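You operate a simulated robot arm through the tools that you are given. There is no shell and no other tool. Be economical: measure what you need, move in short steps, check, and stop when the job is done.

The job below is to be done with a simulated robot arm. You get a single attempt, and the scene is never put back.

## Task
Grip the green bracket in the vice and sand off its rust.
Fine: put the orange sanding pad back, wind the vice open and lay the bracket in the green bench tray. Set down upright: what you pick out. What is to be rubbed or washed off counts as gone when no trace of it is left.

Only the result counts: the job must be done as asked and must still hold three seconds after the hand-in. Knocking over, shifting, dropping, spilling or breaking anything else fails it.

## Robot
A 6-joint arm with a two-finger parallel gripper, fixed in place. Base frame: the origin is at the foot of the arm, x ahead of it, y to its left, z up; the work surface is at about z = 85. Readings come in cm, degrees, newtons and seconds.
With the tool pointing down near the work surface it reaches from about 36 to 82 cm from the base axis. Its first joint turns from -166.0 to 166.0 degrees. Payload 3.91 kg.
The tool frame sits at the grasp point between the pads (the TCP): z along the fingers, y along the line on which they close. The tips reach 3 cm beyond it. Largest opening 11 cm; finger width 2, thickness 1; the body of the gripper, 4.8 by 11.2 cm, starts 5.5 cm behind the TCP.
Orientation is that of the tool frame in the base frame, as a unit quaternion [x, y, z, w]. With the fingers straight down and closing along the base's y, the tool's x points along the base's -x, its y along +y and its z along -z.

## Interface
- The arm moves only by the tool step_arm. Its argument "moves" is a list of rows, each a list of 3 entries, a list of its own where there are three numbers: the turn, a rotation vector about the tool's x, y, z in degrees, then the shift along the tool's x, y, z in cm, then the closure, from 0 (fully open) to 1 (shut). In form: [[[ax, ay, az], [x, y, z], gripper], ...]. A call has 1 to 12 rows; each row shifts and turns the commanded pose from where the row before left it, along the tool's axes as they then stand. Each row takes 0.2 s and may step no farther than 5 cm and 8.6 degrees from the row before; otherwise, or with a gripper value out of range, the whole call is refused. Where a pose cannot be reached the arm comes as near as it can. A force on the tool above 40 N (or 10 N above the force at the start of the call, whichever is more), or a blocked arm, ends the call early, and 0.2 s more pass. The fingers move at their own pace (about 4.5 cm/s each) and stop on an object; they squeeze with about 26 N. The grip force told is the motor's: it shows also when the fingers shut on nothing. Time passes only in rows, and 0.2 s behind the last, so rows that do not move let the fingers close. The reply holds the time, the measured pose of the TCP, the force on the tool along the base axes, the opening and the grip force, in the units named above and with some noise, with the torque about the TCP (base axes, N m) and any sound that the robot's microphone picked up, and new pictures: "pictures" is both (left out), scene, wrist or none.
- Cameras (640 x 400 px; columns grow to the right, rows downward): "scene" is fixed at [20.44, 49.58, 163.9]; the picture's right is [-0.76, -0.65, 0.00], its down [-0.48, 0.57, -0.67] and it looks along [0.43, -0.51, -0.74] (base axes); focal length 328 px, centre (320, 200). "wrist" rides on the gripper at [7.7, 0.7, -11.4] in the tool frame; the picture's right is [-0.09, 1.00, 0.00], its down [-0.80, -0.07, -0.59] and it looks along [-0.59, -0.05, 0.80] (tool axes); focal length 270 px, centre (320, 200). There is no depth. A picture from a camera that has moved, and an enlarged one, comes with that camera's place and axes in the base frame and with its lens. The place of the scene camera against the robot may be out by one fixed shift of up to 2.5 cm in any direction.
- raise_lower(by): slides the trunk up (or, below 0, down) by that many cm; the arm rides with it, the base frame stays. It gives what a move gives, with no picture.
- inspect(camera, box): a new picture of the part [left, top, right, bottom] of that camera's present view, enlarged. The clock stands still meanwhile.
- finish_job(): hands the job in; it is judged then, once.

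Work in short steps. Places have to be worked out from the pictures, the camera data and where the tool is seen: move nearer, look again, correct. Check each grasp and each placing, and mend what went wrong. You have 120 turns and 200 pictures in all, those below and enlarged ones among them. Open the gripper and draw the arm clear of the work before you hand the job in, unless the task says otherwise; then end with one line.

The tools are called after "Emit:" as a command line: name --argument value ..., lists and objects as JSON in quotes. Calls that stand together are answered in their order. step_arm: Moves the arm, as the interface text tells. Its arguments: {"type":"object","properties":{"moves":{"type":"array","items":{"type":"array"}},"pictures":{"type":"string","enum":["both","scene","wrist","none"]}},"required":["moves"]} The other tools are called the same way: raise_lower (by) slides the trunk up or down; inspect (camera, box) takes an enlarged picture of a part of a camera's view; finish_job () hands the job in.

At the start:

```text
clock: 0.0
tcp_pos: [48.02, -10.07, 124.78]
orientation: [0.0, 1.0, 0.0, 0.0]
wrist_force: [0.6, -0.2, 0.2]
torque: [-0.03, -0.03, 0.01]
finger_gap: 11.0
grip_force: 0.1
trunk travel left (down, up): [-57.5, 3.5]
```

scene: 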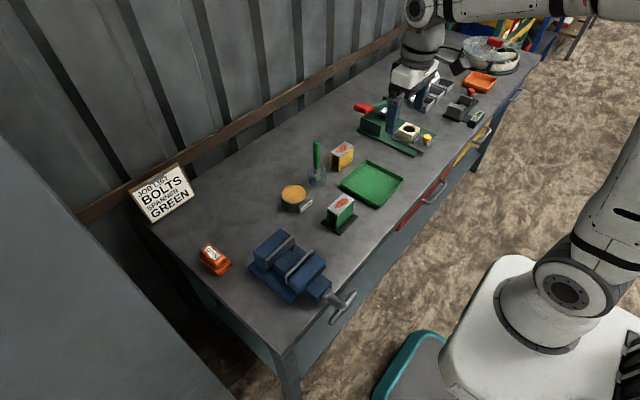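
wrist: 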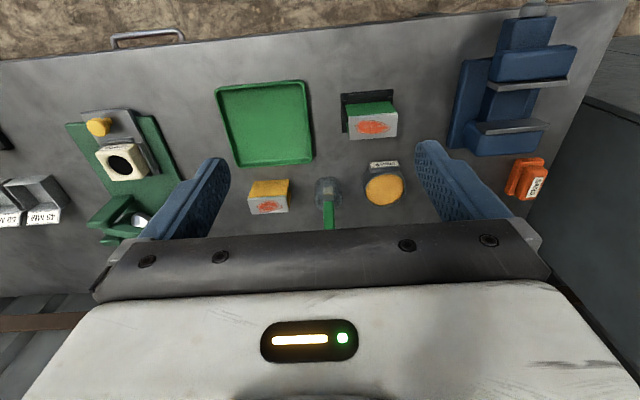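

The vice is at the far +y end, and the green bracket and orange pad are near it. I'll enlarge the views to identify everything.

Emit:
inspect --camera "scene" --box '[180, 130, 420, 330]'

Emit:
inspect --camera "wrist" --box '[320, 0, 640, 230]'

Emit:
inspect --camera "scene" --box '[340, 20, 540, 160]'

Emit:
inspect --camera "wrist" --box '[200, 60, 420, 230]'

```text
2.00 times, centred on (300, 230) of scene
camera zoom: at [20.44, 49.58, 163.9], right [-0.76, -0.65, 0.0], down [-0.48, 0.57, -0.67], along [0.43, -0.51, -0.74], focal length 656 px, centre (360, 140)
```

zoom: 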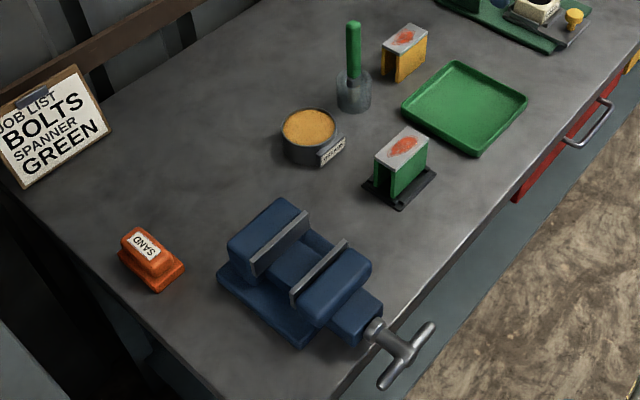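

```text
1.74 times, centred on (480, 115) of wrist
camera zoom: at [40.42, -9.2, 136.08], right [0.09, 1.0, 0.0], down [0.8, -0.07, 0.59], along [0.59, -0.05, -0.8], focal length 470 px, centre (42, 348)
```

zoom: 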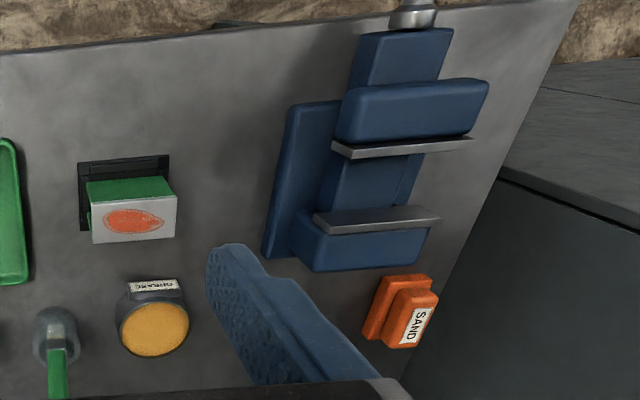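

```text
2.86 times, centred on (440, 90) of scene
camera zoom: at [20.44, 49.58, 163.9], right [-0.76, -0.65, 0.0], down [-0.48, 0.57, -0.67], along [0.43, -0.51, -0.74], focal length 938 px, centre (-23, 514)
```

zoom: 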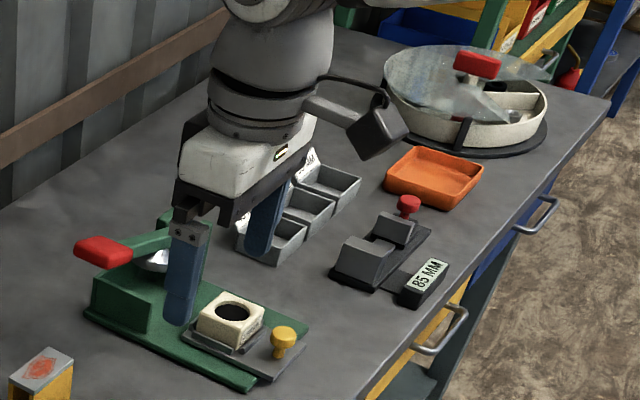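

```text
2.35 times, centred on (310, 145) of wrist
camera zoom: at [40.42, -9.2, 136.08], right [0.09, 1.0, 0.0], down [0.8, -0.07, 0.59], along [0.59, -0.05, -0.8], focal length 636 px, centre (344, 329)
```

zoom: 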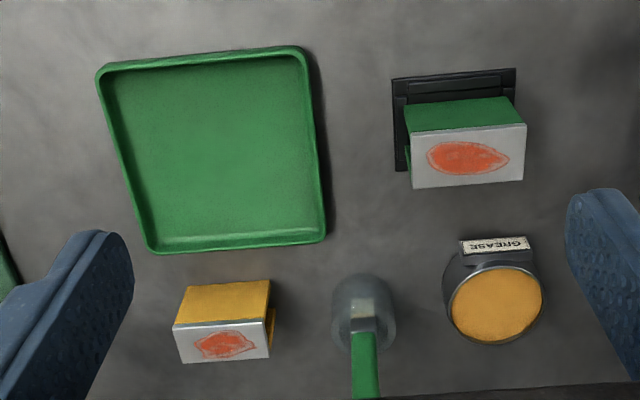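

Base-frame estimates so far: bracket about (58, -2) on a dark plate, vice jaws about (55, 18), pad about (61, 25). I'll move toward the vice for a closer look.

Emit:
step_arm --moves '[[[0, 0, 0], [0.6, 4.5, 1.5], 0], [[0, 0, 0], [0.6, 4.5, 1.5], 0], [[0, 0, 0], [0.6, 4.5, 1.5], 0], [[0, 0, 0], [0.6, 4.5, 1.5], 0], [[0, 0, 0], [0.6, 4.5, 1.5], 0]]' --pictures "wrist"

Emit:
inspect --camera "scene" --box '[240, 220, 370, 330]'

Emit:
inspect --camera "scene" --box '[270, 130, 410, 240]'

```text
clock: 1.2
tcp_pos: [44.86, 12.6, 117.45]
orientation: [0.001, 1.0, 0.0, 0.001]
wrist_force: [0.7, -0.6, -0.3]
torque: [-0.01, 0.0, 0.0]
finger_gap: 11.01
grip_force: 0.1
trunk travel left (down, up): [-57.5, 3.5]
camera wrist: at [37.34, 13.36, 128.81], right [0.09, 1.0, 0.0], down [0.8, -0.07, 0.59], along [0.59, -0.05, -0.8], focal length 270 px, centre (320, 200)
```

wrist: 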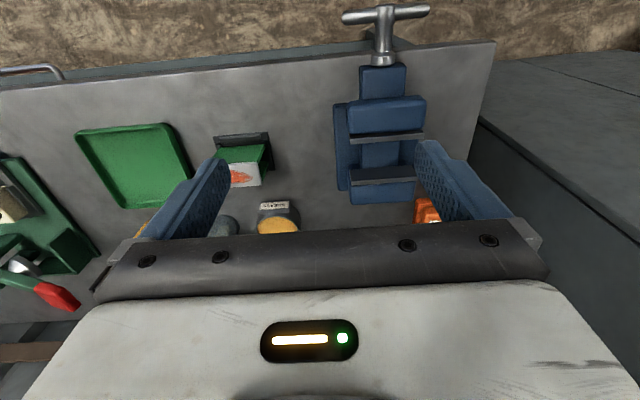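

```text
3.64 times, centred on (305, 275) of scene
camera zoom: at [20.44, 49.58, 163.9], right [-0.76, -0.65, 0.0], down [-0.48, 0.57, -0.67], along [0.43, -0.51, -0.74], focal length 1193 px, centre (374, -73)
```

zoom: 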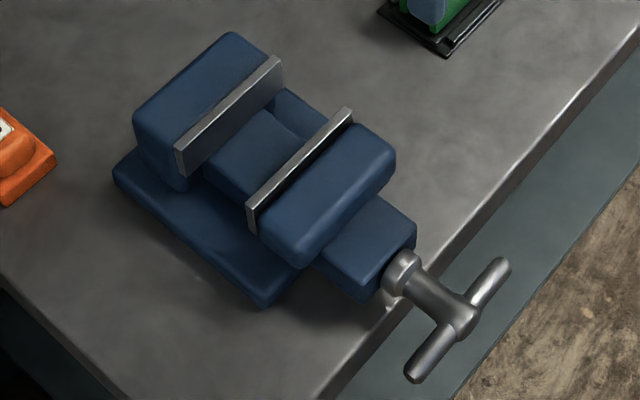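

```text
3.64 times, centred on (340, 185) of scene
camera zoom: at [20.44, 49.58, 163.9], right [-0.76, -0.65, 0.0], down [-0.48, 0.57, -0.67], along [0.43, -0.51, -0.74], focal length 1193 px, centre (247, 254)
```

zoom: 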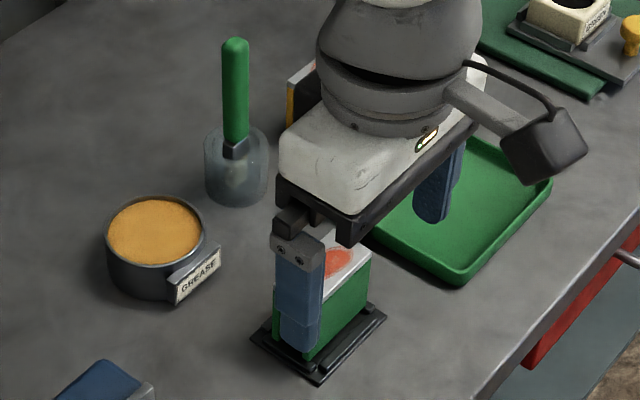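

Bracket details are still unclear, so I'll look at it from closer.

Emit:
step_arm --moves '[[[0, 0, 0], [0.2, -4.5, 1.8], 0], [[0, 0, 0], [0.2, -4.5, 1.8], 0], [[0, 0, 0], [0.2, -4.0, 1.8], 0], [[0, 0, 0], [0.2, 0, 2.0], 0], [[0, 0, 0], [0, 0, 2.0], 0]]' --pictures "wrist"

Emit:
inspect --camera "wrist" --box '[220, 60, 480, 230]'

Emit:
inspect --camera "scene" --box '[290, 150, 410, 240]'

```text
clock: 2.4
tcp_pos: [44.22, -0.55, 108.19]
orientation: [0.0, 1.0, 0.0, 0.001]
wrist_force: [-0.7, -0.2, 0.1]
torque: [0.0, 0.02, 0.0]
finger_gap: 11.0
grip_force: 0.0
trunk travel left (down, up): [-57.5, 3.5]
camera wrist: at [36.64, 0.22, 119.48], right [0.09, 1.0, 0.0], down [0.8, -0.07, 0.59], along [0.59, -0.05, -0.8], focal length 270 px, centre (320, 200)
```

wrist: 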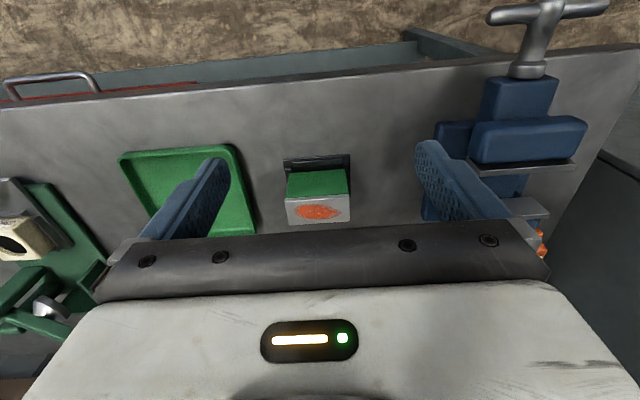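

```text
2.35 times, centred on (350, 145) of wrist
camera zoom: at [36.64, 0.22, 119.48], right [0.09, 1.0, 0.0], down [0.8, -0.07, 0.59], along [0.59, -0.05, -0.8], focal length 636 px, centre (249, 329)
```

zoom: 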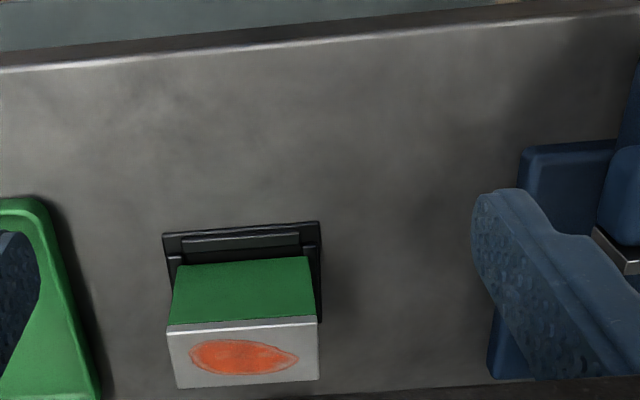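

```text
4.44 times, centred on (350, 195) of scene
camera zoom: at [20.44, 49.58, 163.9], right [-0.76, -0.65, 0.0], down [-0.48, 0.57, -0.67], along [0.43, -0.51, -0.74], focal length 1458 px, centre (187, 222)
```

zoom: 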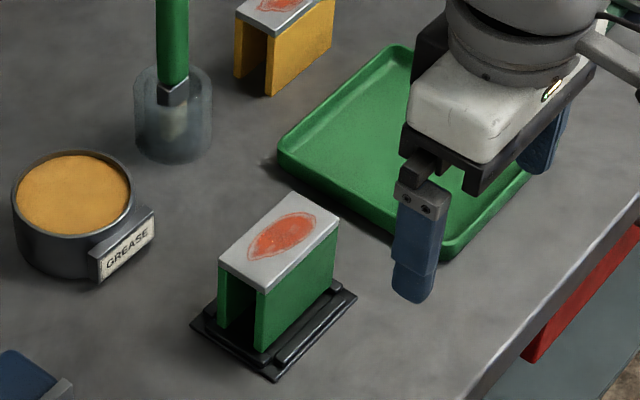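

The bracket is an inverted U: x 56.4–60.8, y -6 to 2.3, top about z = 92, sitting in a nest. Next I'll measure the vice from nearby.

Emit:
step_arm --moves '[[[0, 0, 0], [0.5, 4.8, -1], 0], [[0, 0, 0], [0.5, 4.8, -1], 0], [[0, 0, 0], [0.5, 4.8, -1], 0], [[0, 0, 0], [0.5, 4.0, -1], 0]]' --pictures "none"

Emit:
inspect --camera "wrist" --box '[220, 0, 480, 170]'

Emit:
inspect --camera "wrist" --box '[240, 80, 440, 230]'

```text
clock: 3.4
tcp_pos: [42.06, 18.09, 111.93]
orientation: [0.001, 1.0, 0.0, -0.001]
wrist_force: [0.0, 0.3, -0.2]
torque: [-0.03, 0.0, -0.02]
finger_gap: 10.99
grip_force: 0.1
trunk travel left (down, up): [-57.5, 3.5]
```

```text
2.35 times, centred on (350, 85) of wrist
camera zoom: at [34.53, 18.91, 123.27], right [0.09, 1.0, 0.0], down [0.8, -0.07, 0.59], along [0.59, -0.05, -0.8], focal length 636 px, centre (249, 471)
```

zoom: 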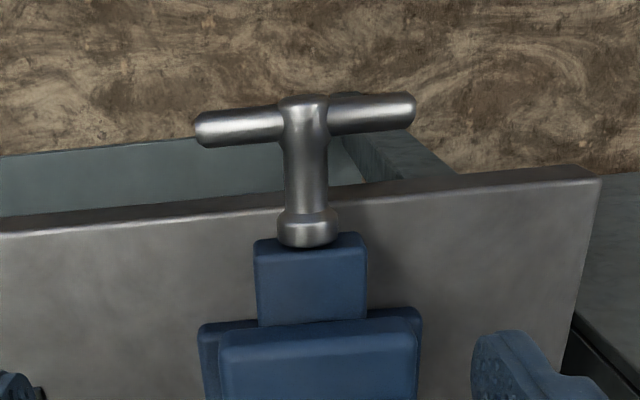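

```text
2.67 times, centred on (340, 155) of wrist
camera zoom: at [34.53, 18.91, 123.27], right [0.09, 1.0, 0.0], down [0.8, -0.07, 0.59], along [0.59, -0.05, -0.8], focal length 721 px, centre (267, 320)
```

zoom: 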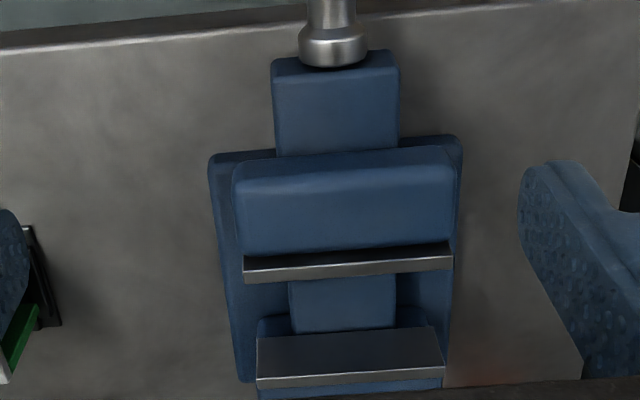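

Vice measured: jaw tops about z = 94.4, jaw faces x 53.6 and 60.0 (gap about 6.4), centre y 21, slide bar top about z = 90. I'll go above the bracket and turn the tool 90° to grip its flanges along x.

Emit:
step_arm --moves '[[[0, 0, 0], [-2.76, -3.33, 0], 0], [[0, 0, 0], [-2.76, -3.33, 0], 0], [[0, 0, 0], [-2.76, -3.33, 0], 0], [[0, 0, 0], [-2.76, -3.33, 0], 0], [[0, 0, 0], [-2.76, -3.33, 0], 0], [[0, 0, 0], [-2.76, -3.33, 0], 0]]' --pictures "none"

Emit:
step_arm --moves '[[[0, 0, -8.182], [0, 0, 0], 0], [[0, 0, -8.182], [0, 0, 0], 0], [[0, 0, -8.182], [0, 0, 0], 0], [[0, 0, -8.182], [0, 0, 0], 0], [[0, 0, -8.182], [0, 0, 0], 0], [[0, 0, -8.182], [0, 0, 0], 0], [[0, 0, -8.182], [0, 0, 0], 0], [[0, 0, -8.182], [0, 0, 0], 0], [[0, 0, -8.182], [0, 0, 0], 0], [[0, 0, -8.182], [0, 0, 0], 0], [[0, 0, -8.182], [0, 0, 0], 0]]'

```text
clock: 4.8
tcp_pos: [58.86, -2.21, 111.72]
orientation: [-0.001, 1.0, 0.0, 0.0]
wrist_force: [1.0, -0.3, -0.3]
torque: [0.01, -0.01, 0.02]
finger_gap: 11.0
grip_force: 0.1
trunk travel left (down, up): [-57.5, 3.5]
```

```text
clock: 7.2
tcp_pos: [58.86, -2.01, 111.96]
orientation: [0.708, -0.707, 0.001, 0.0]
wrist_force: [0.5, 0.5, 0.1]
torque: [0.0, 0.0, 0.0]
finger_gap: 11.0
grip_force: 0.1
trunk travel left (down, up): [-57.5, 3.5]
camera wrist: at [58.23, -9.63, 123.21], right [-1.0, 0.09, 0.0], down [0.07, 0.8, 0.59], along [0.05, 0.59, -0.8], focal length 270 px, centre (320, 200)
```

scene: 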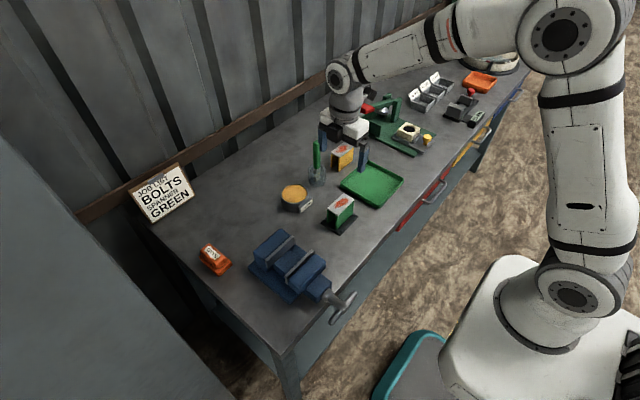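
wrist: 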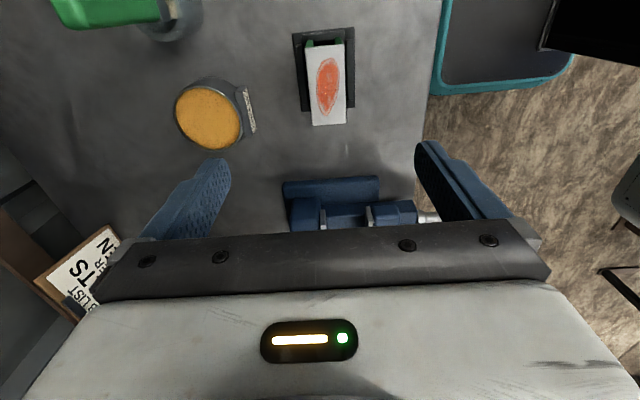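

The bracket centre works out to about (58.4, -2.0). I'll descend with the fingers narrowed to a 7 cm gap, tips about 1.5 cm below the bracket's top.

Emit:
step_arm --moves '[[[0, 0, 0], [0, 0.45, 3], 0.36], [[0, 0, 0], [0, 0, 4.5], 0.36], [[0, 0, 0], [0, 0, 4.5], 0.36], [[0, 0, 0], [0, 0, 3.5], 0.36], [[0, 0, 0], [0, 0, 2.8], 0.36]]'

Emit:
inspect --camera "scene" --box '[270, 140, 410, 250]'

```text
clock: 8.4
tcp_pos: [58.31, -2.02, 93.52]
orientation: [-0.707, 0.708, -0.001, 0.0]
wrist_force: [-1.1, -0.2, -0.2]
torque: [-0.03, -0.01, -0.02]
finger_gap: 7.02
grip_force: 0.1
trunk travel left (down, up): [-57.5, 3.5]
camera wrist: at [57.75, -9.67, 104.92], right [-1.0, 0.09, 0.0], down [0.07, 0.8, 0.59], along [0.05, 0.59, -0.8], focal length 270 px, centre (320, 200)
```

scene: 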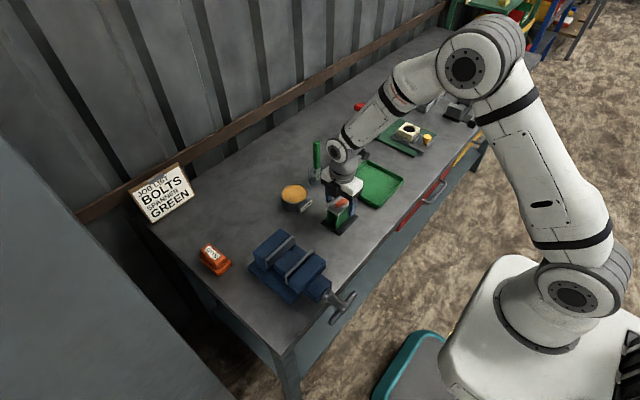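
wrist: 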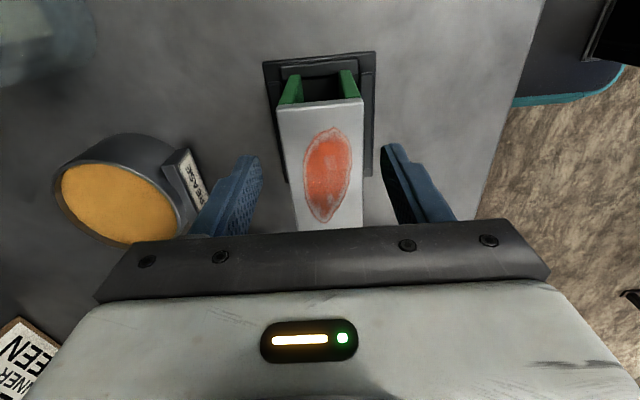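

```text
3.64 times, centred on (340, 195) of scene
camera zoom: at [20.44, 49.58, 163.9], right [-0.76, -0.65, 0.0], down [-0.48, 0.57, -0.67], along [0.43, -0.51, -0.74], focal length 1193 px, centre (247, 218)
```

zoom: 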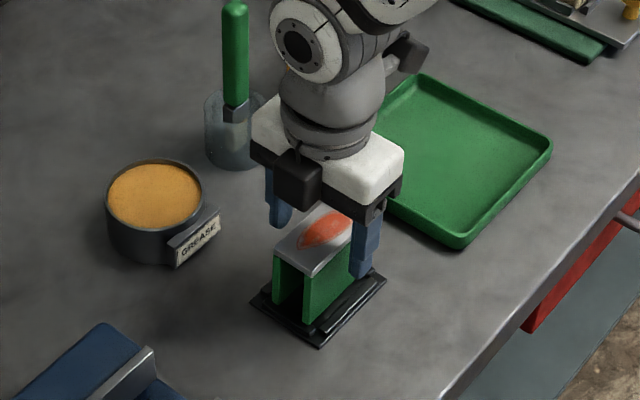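

The bracket is centred between the fingers. Closing now.

Emit:
step_arm --moves '[[[0, 0, 0], [0, 0, 0], 0.55], [[0, 0, 0], [0, 0, 0], 0.7], [[0, 0, 0], [0, 0, 0], 1], [[0, 0, 0], [0, 0, 0], 1]]' --pictures "none"

Emit:
inspect --camera "wrist" --box '[200, 30, 450, 230]'

```text
clock: 9.4
tcp_pos: [58.31, -2.07, 93.62]
orientation: [-0.707, 0.707, -0.001, 0.0]
wrist_force: [-1.1, -0.4, 0.3]
torque: [0.01, 0.04, 0.0]
finger_gap: 4.02
grip_force: 25.5
trunk travel left (down, up): [-57.5, 3.5]
```

```text
2.00 times, centred on (325, 130) of wrist
camera zoom: at [57.71, -9.67, 104.94], right [-1.0, 0.09, 0.0], down [0.07, 0.8, 0.59], along [0.05, 0.59, -0.8], focal length 541 px, centre (310, 340)
```

zoom: 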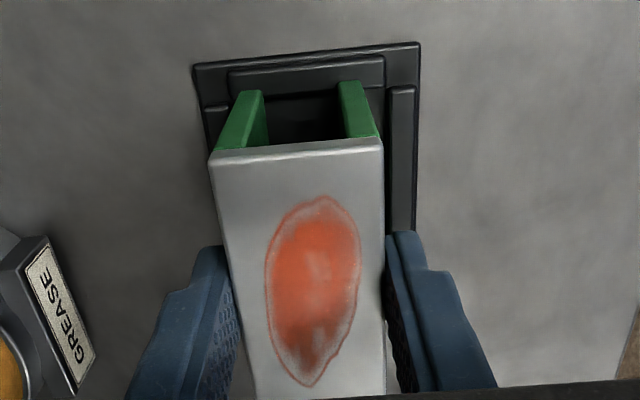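

Gripped: 4.0 cm wide, 25 N. Lifting, then carrying it above the vice.

Emit:
step_arm --moves '[[[0, 0, 0], [0, 0, -2], 1], [[0, 0, 0], [0, 0, -4], 1], [[0, 0, 0], [0, 0, -4], 1], [[0, 0, 0], [0, 0, -4], 1]]' --pictures "none"

Emit:
step_arm --moves '[[[0, 0, 0], [-3.8, 0.2, 0], 1], [[0, 0, 0], [-3.8, 0.2, 0], 1], [[0, 0, 0], [-3.8, 0.2, 0], 1], [[0, 0, 0], [-3.8, 0.2, 0], 1], [[0, 0, 0], [-3.8, 0.2, 0], 1], [[0, 0, 0], [-3.9, 0.3, 0], 1]]' --pictures "both"

Emit:
inspect --camera "wrist" --box '[200, 30, 450, 230]'

Emit:
inspect --camera "scene" --box '[230, 180, 370, 320]'

```text
clock: 10.4
tcp_pos: [58.18, -2.14, 107.63]
orientation: [-0.707, 0.707, 0.0, 0.0]
wrist_force: [0.0, -0.1, -0.7]
torque: [-0.01, -0.03, 0.0]
finger_gap: 0.01
grip_force: 25.9
trunk travel left (down, up): [-57.5, 3.5]
```

```text
clock: 11.8
tcp_pos: [57.15, 20.88, 107.47]
orientation: [-0.707, 0.707, 0.0, 0.0]
wrist_force: [1.0, -0.3, -0.3]
torque: [0.03, -0.06, 0.0]
finger_gap: 0.0
grip_force: 26.5
trunk travel left (down, up): [-57.5, 3.5]
camera wrist: at [56.59, 13.23, 118.82], right [-1.0, 0.09, 0.0], down [0.07, 0.8, 0.59], along [0.05, 0.59, -0.8], focal length 270 px, centre (320, 200)
```

scene: 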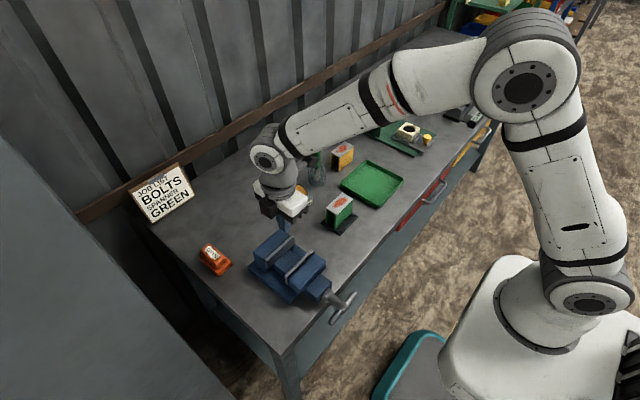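
wrist: 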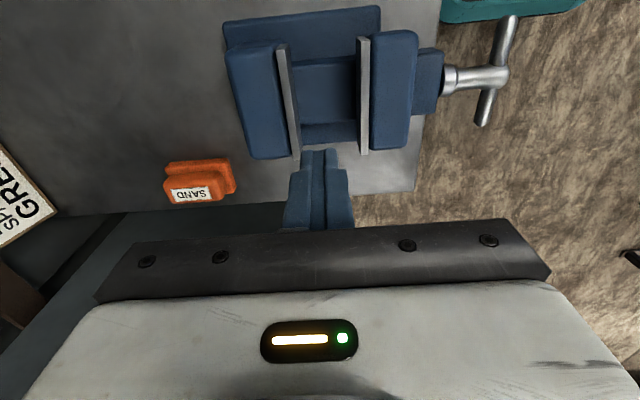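

```text
2.00 times, centred on (325, 130) of wrist
camera zoom: at [56.59, 13.23, 118.82], right [-1.0, 0.09, 0.0], down [0.07, 0.8, 0.59], along [0.05, 0.59, -0.8], focal length 541 px, centre (310, 340)
```

zoom: 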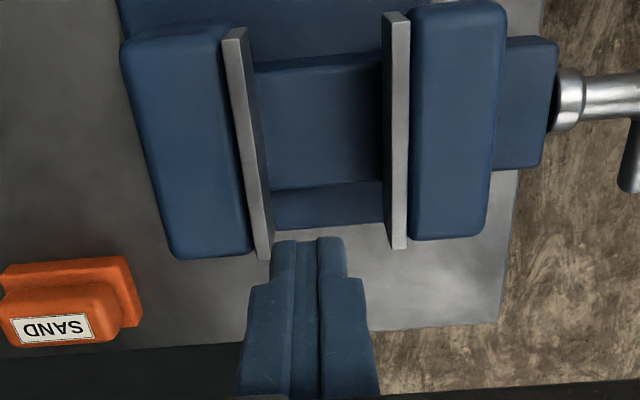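

```text
2.86 times, centred on (300, 250) of scene
camera zoom: at [20.44, 49.58, 163.9], right [-0.76, -0.65, 0.0], down [-0.48, 0.57, -0.67], along [0.43, -0.51, -0.74], focal length 938 px, centre (377, 57)
```

zoom: 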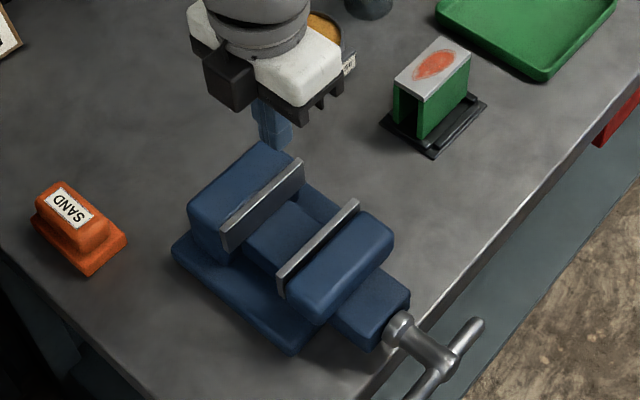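

The bracket slipped out at lift-off and is still in its nest, unharmed. I'll go back and take a deeper grip, then lift slowly.

Emit:
step_arm --moves '[[[0, 0, 0], [3.8, -0.2, 0], 0.36], [[0, 0, 0], [3.8, -0.2, 0], 0.36], [[0, 0, 0], [3.8, -0.2, 0], 0.36], [[0, 0, 0], [3.8, -0.2, 0], 0.36], [[0, 0, 0], [3.8, -0.2, 0], 0.36], [[0, 0, 0], [3.9, -0.2, 0], 0.36]]' --pictures "wrist"

Emit:
step_arm --moves '[[[0, 0, 0], [0, 0, 4.5], 0.36], [[0, 0, 0], [0, 0, 4.5], 0.36], [[0, 0, 0], [0, 0, 3.5], 0.36], [[0, 0, 0], [0, 0, 2.2], 0.36]]' --pictures "wrist"

```text
clock: 13.2
tcp_pos: [58.16, -2.24, 107.75]
orientation: [-0.707, 0.707, 0.0, -0.001]
wrist_force: [0.2, -0.1, 0.6]
torque: [0.01, 0.01, -0.01]
finger_gap: 7.05
grip_force: 0.2
trunk travel left (down, up): [-57.5, 3.5]
camera wrist: at [57.59, -9.89, 118.96], right [-1.0, 0.09, 0.0], down [0.07, 0.8, 0.59], along [0.05, 0.59, -0.8], focal length 270 px, centre (320, 200)
```

wrist: 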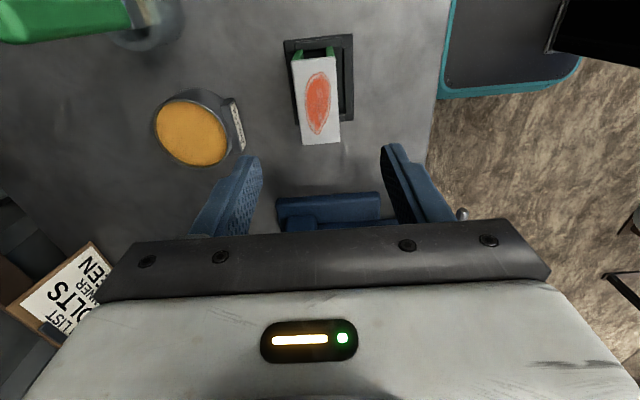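

```text
clock: 14.2
tcp_pos: [58.08, -2.11, 92.98]
orientation: [-0.707, 0.708, 0.0, 0.0]
wrist_force: [0.0, -0.4, -0.2]
torque: [-0.03, 0.02, -0.01]
finger_gap: 7.02
grip_force: 0.1
trunk travel left (down, up): [-57.5, 3.5]
camera wrist: at [57.55, -9.72, 104.28], right [-1.0, 0.09, 0.0], down [0.07, 0.8, 0.59], along [0.05, 0.59, -0.8], focal length 270 px, centre (320, 200)
```

wrist: 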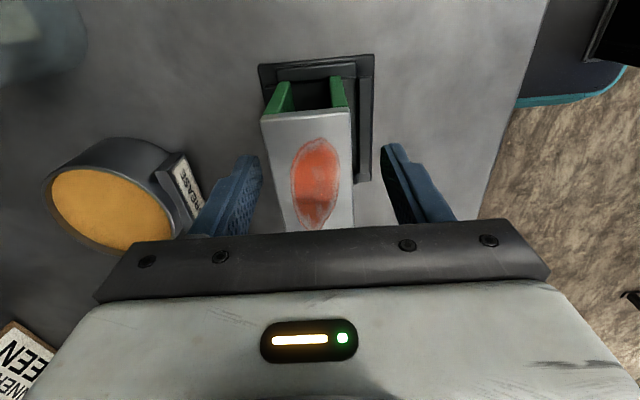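

The bracket looks a little off-centre compared with before. Checking whether it is still seated.

Emit:
inspect --camera "scene" --box '[300, 170, 400, 240]'

Emit:
inspect --camera "wrist" --box '[200, 30, 450, 230]'

```text
5.71 times, centred on (350, 205) of scene
camera zoom: at [20.44, 49.58, 163.9], right [-0.76, -0.65, 0.0], down [-0.48, 0.57, -0.67], along [0.43, -0.51, -0.74], focal length 1875 px, centre (149, 171)
```

zoom: 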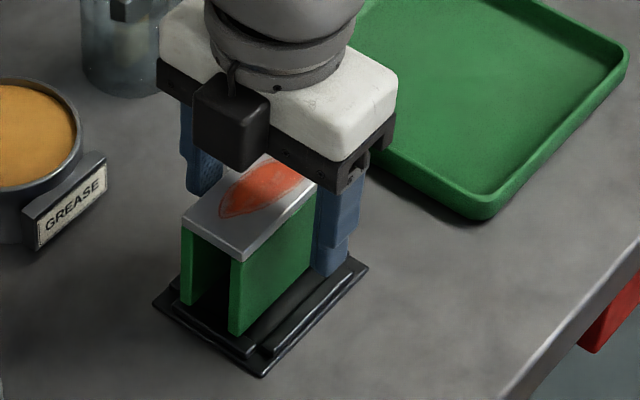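

```text
2.00 times, centred on (325, 130) of wrist
camera zoom: at [57.55, -9.72, 104.28], right [-1.0, 0.09, 0.0], down [0.07, 0.8, 0.59], along [0.05, 0.59, -0.8], focal length 541 px, centre (310, 340)
```

zoom: 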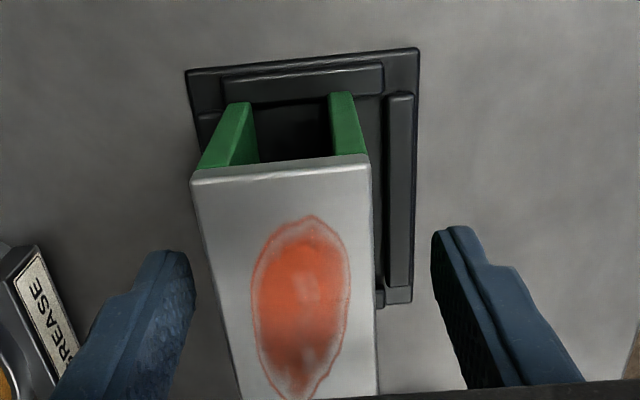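

It's standing about 0.4 cm further in +x. Recentre, close, and lift slowly.

Emit:
step_arm --moves '[[[0, 0, 0], [0, -0.4, 0], 0.36], [[0, 0, 0], [0, 0, 0], 0.5], [[0, 0, 0], [0, 0, 0], 0.65], [[0, 0, 0], [0, 0, 0], 1], [[0, 0, 0], [0, 0, 0], 1], [[0, 0, 0], [0, 0, 0], 1], [[0, 0, 0], [0, 0, -0.3], 1], [[0, 0, 0], [0, 0, -0.4], 1], [[0, 0, 0], [0, 0, -0.4], 1]]' --pictures "wrist"

Emit:
inspect --camera "scene" --box '[300, 170, 400, 240]'

```text
clock: 16.2
tcp_pos: [58.67, -2.17, 93.96]
orientation: [-0.706, 0.708, 0.0, 0.001]
wrist_force: [0.4, -0.6, -5.5]
torque: [-0.01, -0.01, 0.0]
finger_gap: 3.99
grip_force: 26.1
trunk travel left (down, up): [-57.5, 3.5]
camera wrist: at [58.07, -9.69, 105.24], right [-1.0, 0.09, 0.0], down [0.07, 0.8, 0.59], along [0.05, 0.59, -0.8], focal length 270 px, centre (320, 200)
```

wrist: 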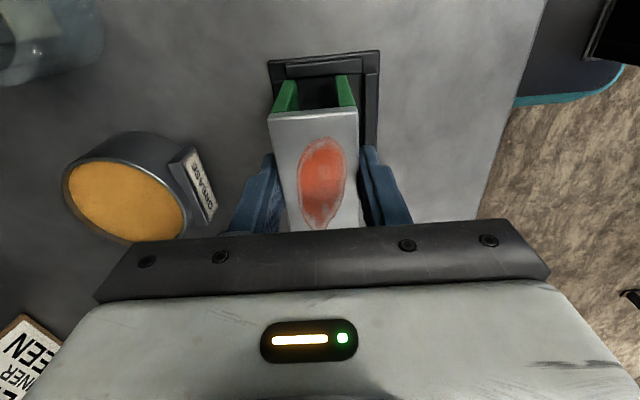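

```text
5.71 times, centred on (350, 205) of scene
camera zoom: at [20.44, 49.58, 163.9], right [-0.76, -0.65, 0.0], down [-0.48, 0.57, -0.67], along [0.43, -0.51, -0.74], focal length 1875 px, centre (149, 171)
```

zoom: 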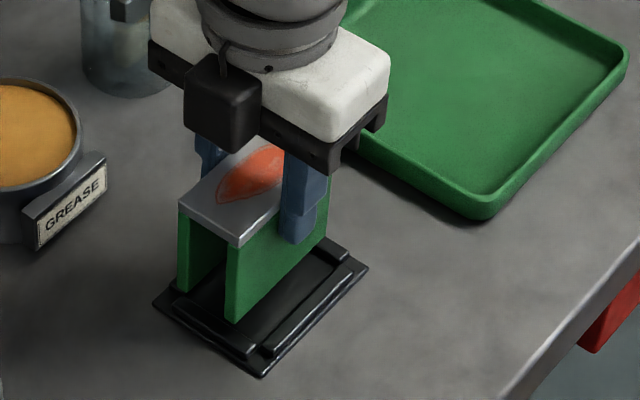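

It's lifting with a 5.5 N load. Raise it further, gently.

Emit:
step_arm --moves '[[[0, 0, 0], [0, 0, -0.6], 1], [[0, 0, 0], [0, 0, -1], 1], [[0, 0, 0], [0, 0, -1.5], 1], [[0, 0, 0], [0, 0, -2], 1], [[0, 0, 0], [0, 0, -2], 1], [[0, 0, 0], [0, 0, -2], 1], [[0, 0, 0], [0, 0, -2], 1], [[0, 0, 0], [0, 0, -2], 1], [[0, 0, 0], [0, 0, -1], 1]]' --pictures "none"

```text
clock: 18.2
tcp_pos: [58.68, -1.93, 108.11]
orientation: [-0.706, 0.708, 0.001, -0.001]
wrist_force: [0.8, -0.7, -6.2]
torque: [-0.02, 0.0, 0.0]
finger_gap: 3.97
grip_force: 25.6
trunk travel left (down, up): [-57.5, 3.5]
```

Held. Carry to above the jaws, target (56.7, 20.8).

Emit:
step_arm --moves '[[[0, 0, 0], [-1.5, 0.2, 0], 1], [[0, 0, 0], [-2.6, 0.2, 0], 1], [[0, 0, 0], [-2.6, 0.2, 0], 1], [[0, 0, 0], [-2.6, 0.2, 0], 1], [[0, 0, 0], [-2.6, 0.2, 0], 1], [[0, 0, 0], [-2.6, 0.2, 0], 1], [[0, 0, 0], [-2.6, 0.2, 0], 1], [[0, 0, 0], [-2.6, 0.2, 0], 1], [[0, 0, 0], [-1.8, 0.2, 0], 1], [[0, 0, 0], [-1.2, 0.2, 0], 1]]' --pictures "none"

Emit:
inspect --camera "wrist" --box '[200, 0, 450, 230]'

Emit:
inspect --camera "scene" --box '[230, 180, 370, 320]'

```text
clock: 20.4
tcp_pos: [56.67, 20.81, 108.18]
orientation: [-0.706, 0.708, 0.0, 0.0]
wrist_force: [-0.4, 0.5, -5.2]
torque: [-0.01, -0.03, -0.02]
finger_gap: 3.99
grip_force: 25.9
trunk travel left (down, up): [-57.5, 3.5]
```

```text
1.74 times, centred on (325, 115) of wrist
camera zoom: at [56.13, 13.22, 119.47], right [-1.0, 0.09, 0.0], down [0.07, 0.8, 0.59], along [0.05, 0.59, -0.8], focal length 470 px, centre (311, 348)
```

zoom: 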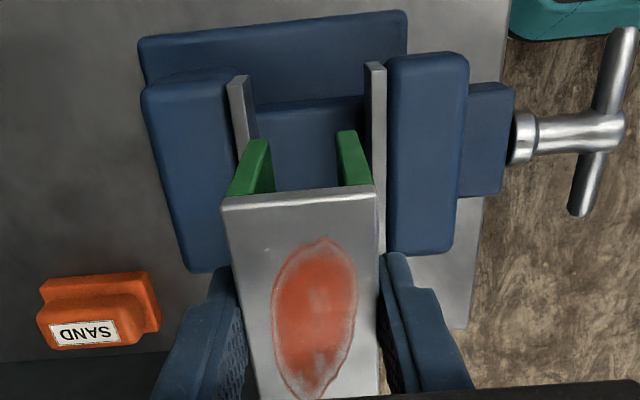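

```text
2.86 times, centred on (300, 250) of scene
camera zoom: at [20.44, 49.58, 163.9], right [-0.76, -0.65, 0.0], down [-0.48, 0.57, -0.67], along [0.43, -0.51, -0.74], focal length 938 px, centre (377, 57)
```

zoom: 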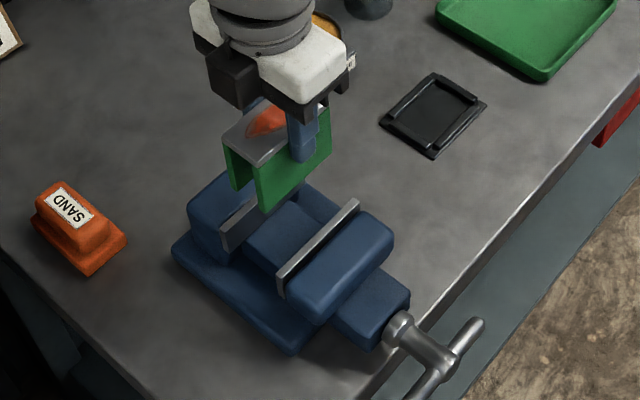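

Well aligned. Descending until the bracket's bottom is just about at the jaw tops, then check.

Emit:
step_arm --moves '[[[0, 0, 0], [0, 0, 2], 1], [[0, 0, 0], [0, 0, 2], 1], [[0, 0, 0], [0, 0, 1.5], 1], [[0, 0, 0], [0, 0, 1], 1]]' --pictures "none"

Emit:
inspect --camera "wrist" --box '[200, 0, 450, 230]'

Emit:
inspect --camera "scene" --box '[240, 210, 350, 310]'

```text
clock: 21.4
tcp_pos: [56.63, 20.69, 101.54]
orientation: [-0.706, 0.708, 0.0, 0.0]
wrist_force: [0.4, 0.8, -5.7]
torque: [-0.03, -0.01, -0.01]
finger_gap: 3.97
grip_force: 26.0
trunk travel left (down, up): [-57.5, 3.5]
```

```text
1.74 times, centred on (325, 115) of wrist
camera zoom: at [56.23, 13.09, 112.85], right [-1.0, 0.09, 0.0], down [0.07, 0.8, 0.59], along [0.05, 0.59, -0.8], focal length 470 px, centre (311, 348)
```

zoom: 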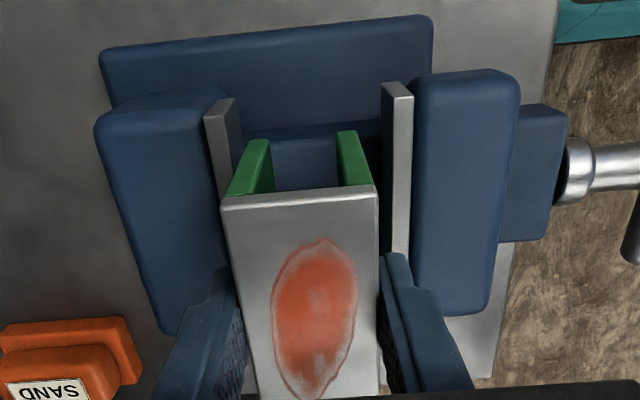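

```text
4.00 times, centred on (295, 260) of scene
camera zoom: at [20.44, 49.58, 163.9], right [-0.76, -0.65, 0.0], down [-0.48, 0.57, -0.67], along [0.43, -0.51, -0.74], focal length 1312 px, centre (420, -40)
```

zoom: 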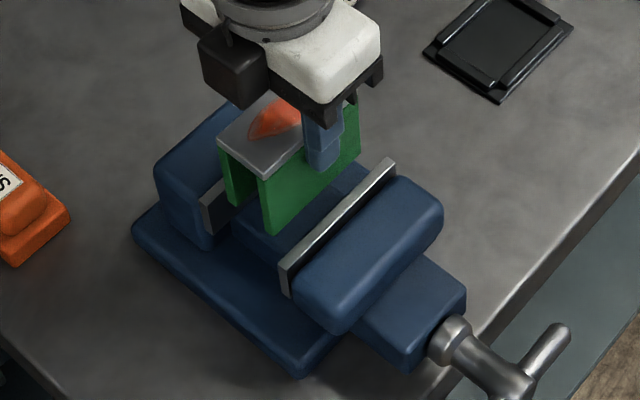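

Flanges are between the jaw plates. Continue down in small steps until the load drops off.

Emit:
step_arm --moves '[[[0, 0, 0], [0, 0, 0.8], 1], [[0, 0, 0], [0, 0, 0.8], 1], [[0, 0, 0], [0, 0, 0.7], 1], [[0, 0, 0], [0, 0, 0.5], 1]]' --pictures "none"

Emit:
inspect --camera "wrist" --box '[200, 0, 450, 230]'

Emit:
inspect --camera "scene" --box '[240, 210, 350, 310]'

```text
clock: 22.4
tcp_pos: [56.72, 20.75, 98.65]
orientation: [-0.706, 0.708, 0.0, 0.0]
wrist_force: [-0.4, -0.6, -4.8]
torque: [0.0, 0.03, -0.05]
finger_gap: 3.98
grip_force: 26.0
trunk travel left (down, up): [-57.5, 3.5]
```

```text
1.74 times, centred on (325, 115) of wrist
camera zoom: at [56.15, 13.05, 110.07], right [-1.0, 0.09, 0.0], down [0.07, 0.8, 0.59], along [0.05, 0.59, -0.8], focal length 470 px, centre (311, 348)
```

zoom: 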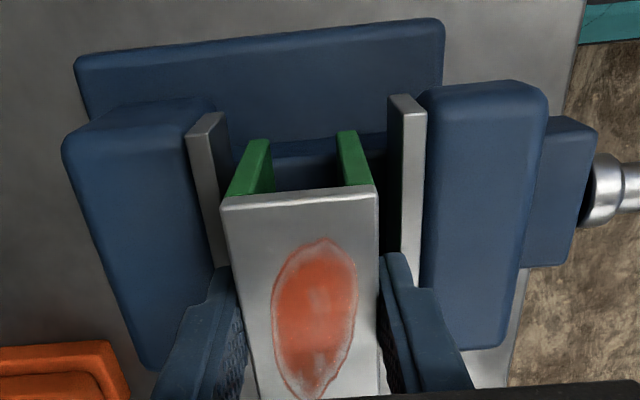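

```text
4.00 times, centred on (295, 260) of scene
camera zoom: at [20.44, 49.58, 163.9], right [-0.76, -0.65, 0.0], down [-0.48, 0.57, -0.67], along [0.43, -0.51, -0.74], focal length 1312 px, centre (420, -40)
```

zoom: 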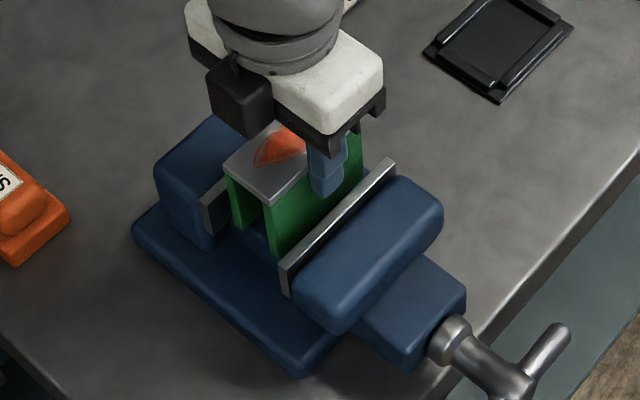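

Emit:
step_arm --moves '[[[0, 0, 0], [0, 0, 0.4], 1], [[0, 0, 0], [0, 0, 0.3], 1], [[0, 0, 0], [0, 0, 0.3], 1], [[0, 0, 0], [0, 0, 0], 1]]' --pictures "none"

```text
clock: 23.4
tcp_pos: [56.52, 20.78, 97.9]
orientation: [-0.706, 0.708, 0.0, 0.0]
wrist_force: [0.7, 0.1, -6.4]
torque: [0.0, 0.0, -0.01]
finger_gap: 3.97
grip_force: 25.6
trunk travel left (down, up): [-57.5, 3.5]
```

No contact yet; a few more small steps.

Emit:
step_arm --moves '[[[0, 0, 0], [0, 0, 0.2], 1], [[0, 0, 0], [0, 0, 0.2], 1], [[0, 0, 0], [0, 0, 0], 1]]' --pictures "none"

Emit:
inspect --camera "wrist" --box '[200, 0, 450, 230]'

Emit:
inspect --camera "scene" --box '[240, 210, 350, 310]'

```text
clock: 24.2
tcp_pos: [56.66, 20.77, 97.46]
orientation: [-0.707, 0.708, 0.0, 0.001]
wrist_force: [-1.3, 0.0, 3.7]
torque: [-0.16, -0.21, -0.03]
finger_gap: 3.99
grip_force: 26.2
trunk travel left (down, up): [-57.5, 3.5]
```

```text
1.74 times, centred on (325, 115) of wrist
camera zoom: at [56.07, 13.09, 108.78], right [-1.0, 0.09, 0.0], down [0.07, 0.8, 0.6], along [0.05, 0.59, -0.8], focal length 470 px, centre (311, 348)
```

zoom: 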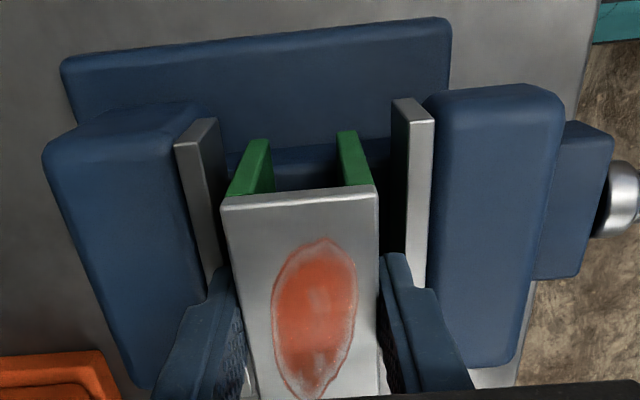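

```text
4.00 times, centred on (295, 260) of scene
camera zoom: at [20.44, 49.58, 163.9], right [-0.76, -0.65, 0.0], down [-0.48, 0.57, -0.67], along [0.43, -0.51, -0.74], focal length 1312 px, centre (420, -40)
```

zoom: 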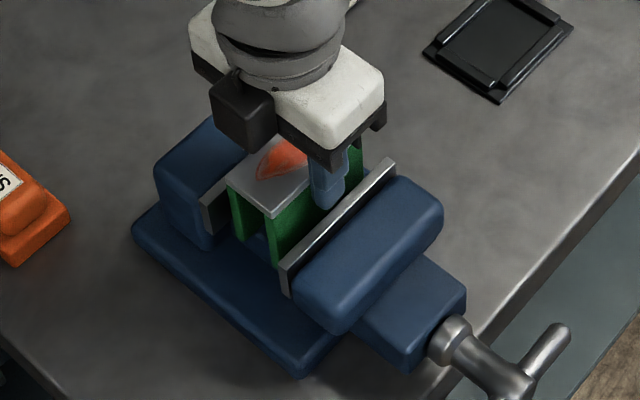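

The bracket is resting on the slide bar, as predicted. Release by a hair, rise straight up, then open wider.

Emit:
step_arm --moves '[[[0, 0, 0], [0, 0, 0], 0.61], [[0, 0, 0], [0, 0, 0], 0.61], [[0, 0, 0], [0, 0, -0.4], 0.61], [[0, 0, 0], [0, 0, -1], 0.61], [[0, 0, 0], [0, 0, -2], 0.5], [[0, 0, 0], [0, 0, -4], 0.4], [[0, 0, 0], [0, 0, -4], 0.4]]' --pictures "wrist"

Emit:
inspect --camera "scene" --box '[230, 200, 370, 320]'

```text
clock: 25.8
tcp_pos: [56.66, 20.76, 108.74]
orientation: [-0.707, 0.708, 0.0, 0.001]
wrist_force: [0.3, -0.7, -0.8]
torque: [-0.01, -0.02, -0.04]
finger_gap: 6.59
grip_force: 0.1
trunk travel left (down, up): [-57.5, 3.5]
camera wrist: at [56.05, 13.18, 120.05], right [-1.0, 0.09, 0.0], down [0.07, 0.8, 0.59], along [0.05, 0.59, -0.8], focal length 270 px, centre (320, 200)
```

wrist: 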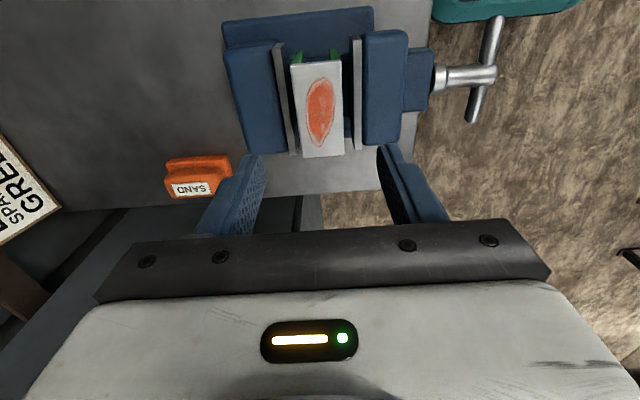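

```text
3.33 times, centred on (300, 260) of scene
camera zoom: at [20.44, 49.58, 163.9], right [-0.76, -0.65, 0.0], down [-0.48, 0.57, -0.67], along [0.43, -0.51, -0.74], focal length 1094 px, centre (387, 0)
```

zoom: 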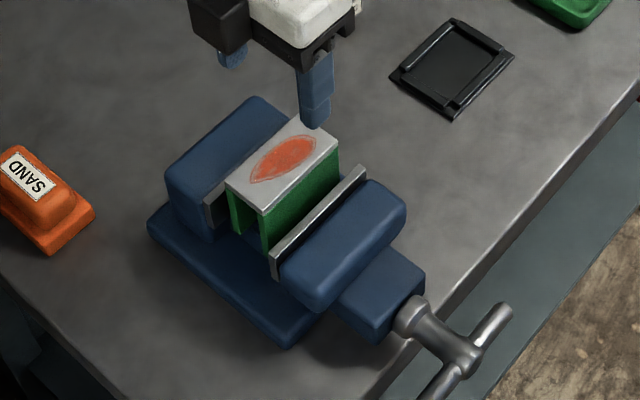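

The bracket stands squarely between the jaws. The handle hub is about (39.0, 21.1, 89), with its T-bar along y (16–26). I'll go above its +y arm, fingers straddling in x.

Emit:
step_arm --moves '[[[0, 0, 0], [-0.84, 3.54, 0], 0.6], [[0, 0, 0], [-0.84, 3.54, 0], 0.6], [[0, 0, 0], [-0.84, 3.54, 0], 0.6], [[0, 0, 0], [-0.84, 3.54, 1], 0.6], [[0, 0, 0], [-0.84, 3.54, 3], 0.6], [[0, 0, 0], [0, 0, 4], 0.6]]' --pictures "both"

Emit:
inspect --camera "wrist" --box '[200, 0, 450, 230]'

```text
clock: 27.2
tcp_pos: [38.86, 24.93, 100.68]
orientation: [-0.707, 0.708, 0.0, 0.0]
wrist_force: [-0.1, 0.2, 0.1]
torque: [0.04, 0.03, 0.0]
finger_gap: 4.41
grip_force: 0.1
trunk travel left (down, up): [-57.5, 3.5]
camera wrist: at [38.36, 17.26, 111.99], right [-1.0, 0.09, 0.0], down [0.07, 0.8, 0.59], along [0.05, 0.59, -0.8], focal length 270 px, centre (320, 200)
```

scene: 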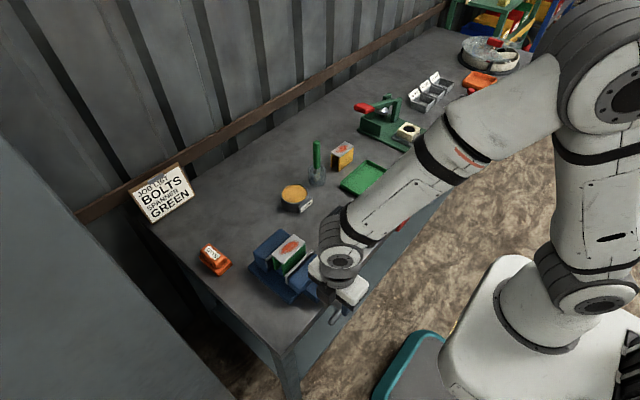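
wrist: 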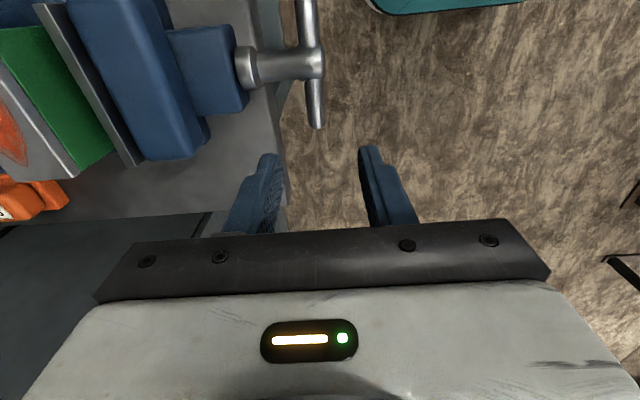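

```text
1.74 times, centred on (325, 115) of wrist
camera zoom: at [38.36, 17.26, 111.99], right [-1.0, 0.09, 0.0], down [0.07, 0.8, 0.59], along [0.05, 0.59, -0.8], focal length 470 px, centre (311, 348)
```

zoom: 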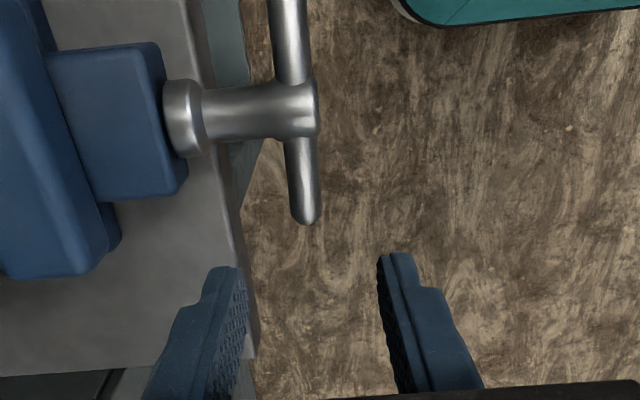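

The bar is at x≈39.3 and the +y end at y≈26.3. Lower onto the arm and close.

Emit:
step_arm --moves '[[[0, 0, 0], [0, -0.4, 4], 0.6], [[0, 0, 0], [0, 0, 4], 0.6], [[0, 0, 0], [0, 0, 2], 0.6], [[0, 0, 0], [0, 0, 1.6], 0.6], [[0, 0, 0], [0, 0, 0], 0.8], [[0, 0, 0], [0, 0, 0], 1], [[0, 0, 0], [0, 0, 0], 1], [[0, 0, 0], [0, 0, 0], 1]]' --pictures "wrist"

Emit:
inspect --camera "scene" --box '[240, 220, 400, 340]'

```text
clock: 29.0
tcp_pos: [39.06, 24.85, 89.18]
orientation: [-0.707, 0.707, 0.0, 0.0]
wrist_force: [-1.0, -0.7, -2.1]
torque: [0.1, 0.04, 0.61]
finger_gap: 1.55
grip_force: 45.0
trunk travel left (down, up): [-57.5, 3.5]
camera wrist: at [38.66, 17.31, 100.47], right [-1.0, 0.09, 0.0], down [0.07, 0.8, 0.59], along [0.05, 0.59, -0.8], focal length 270 px, centre (320, 200)
```

wrist: 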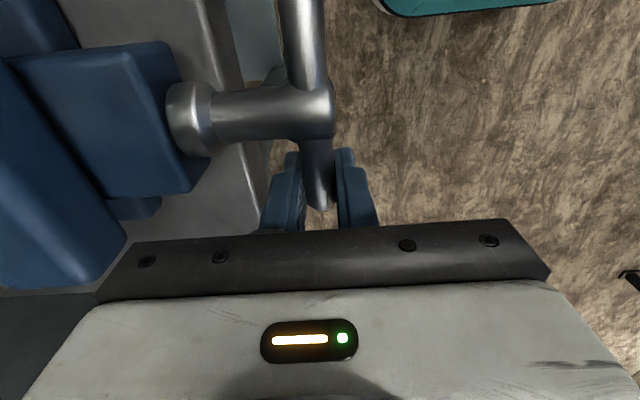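

```text
3.33 times, centred on (320, 280) of scene
camera zoom: at [20.44, 49.58, 163.9], right [-0.76, -0.65, 0.0], down [-0.48, 0.57, -0.67], along [0.43, -0.51, -0.74], focal length 1094 px, centre (320, -67)
```

zoom: 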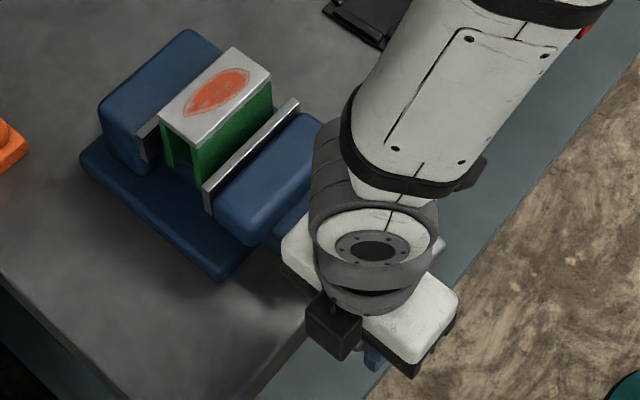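

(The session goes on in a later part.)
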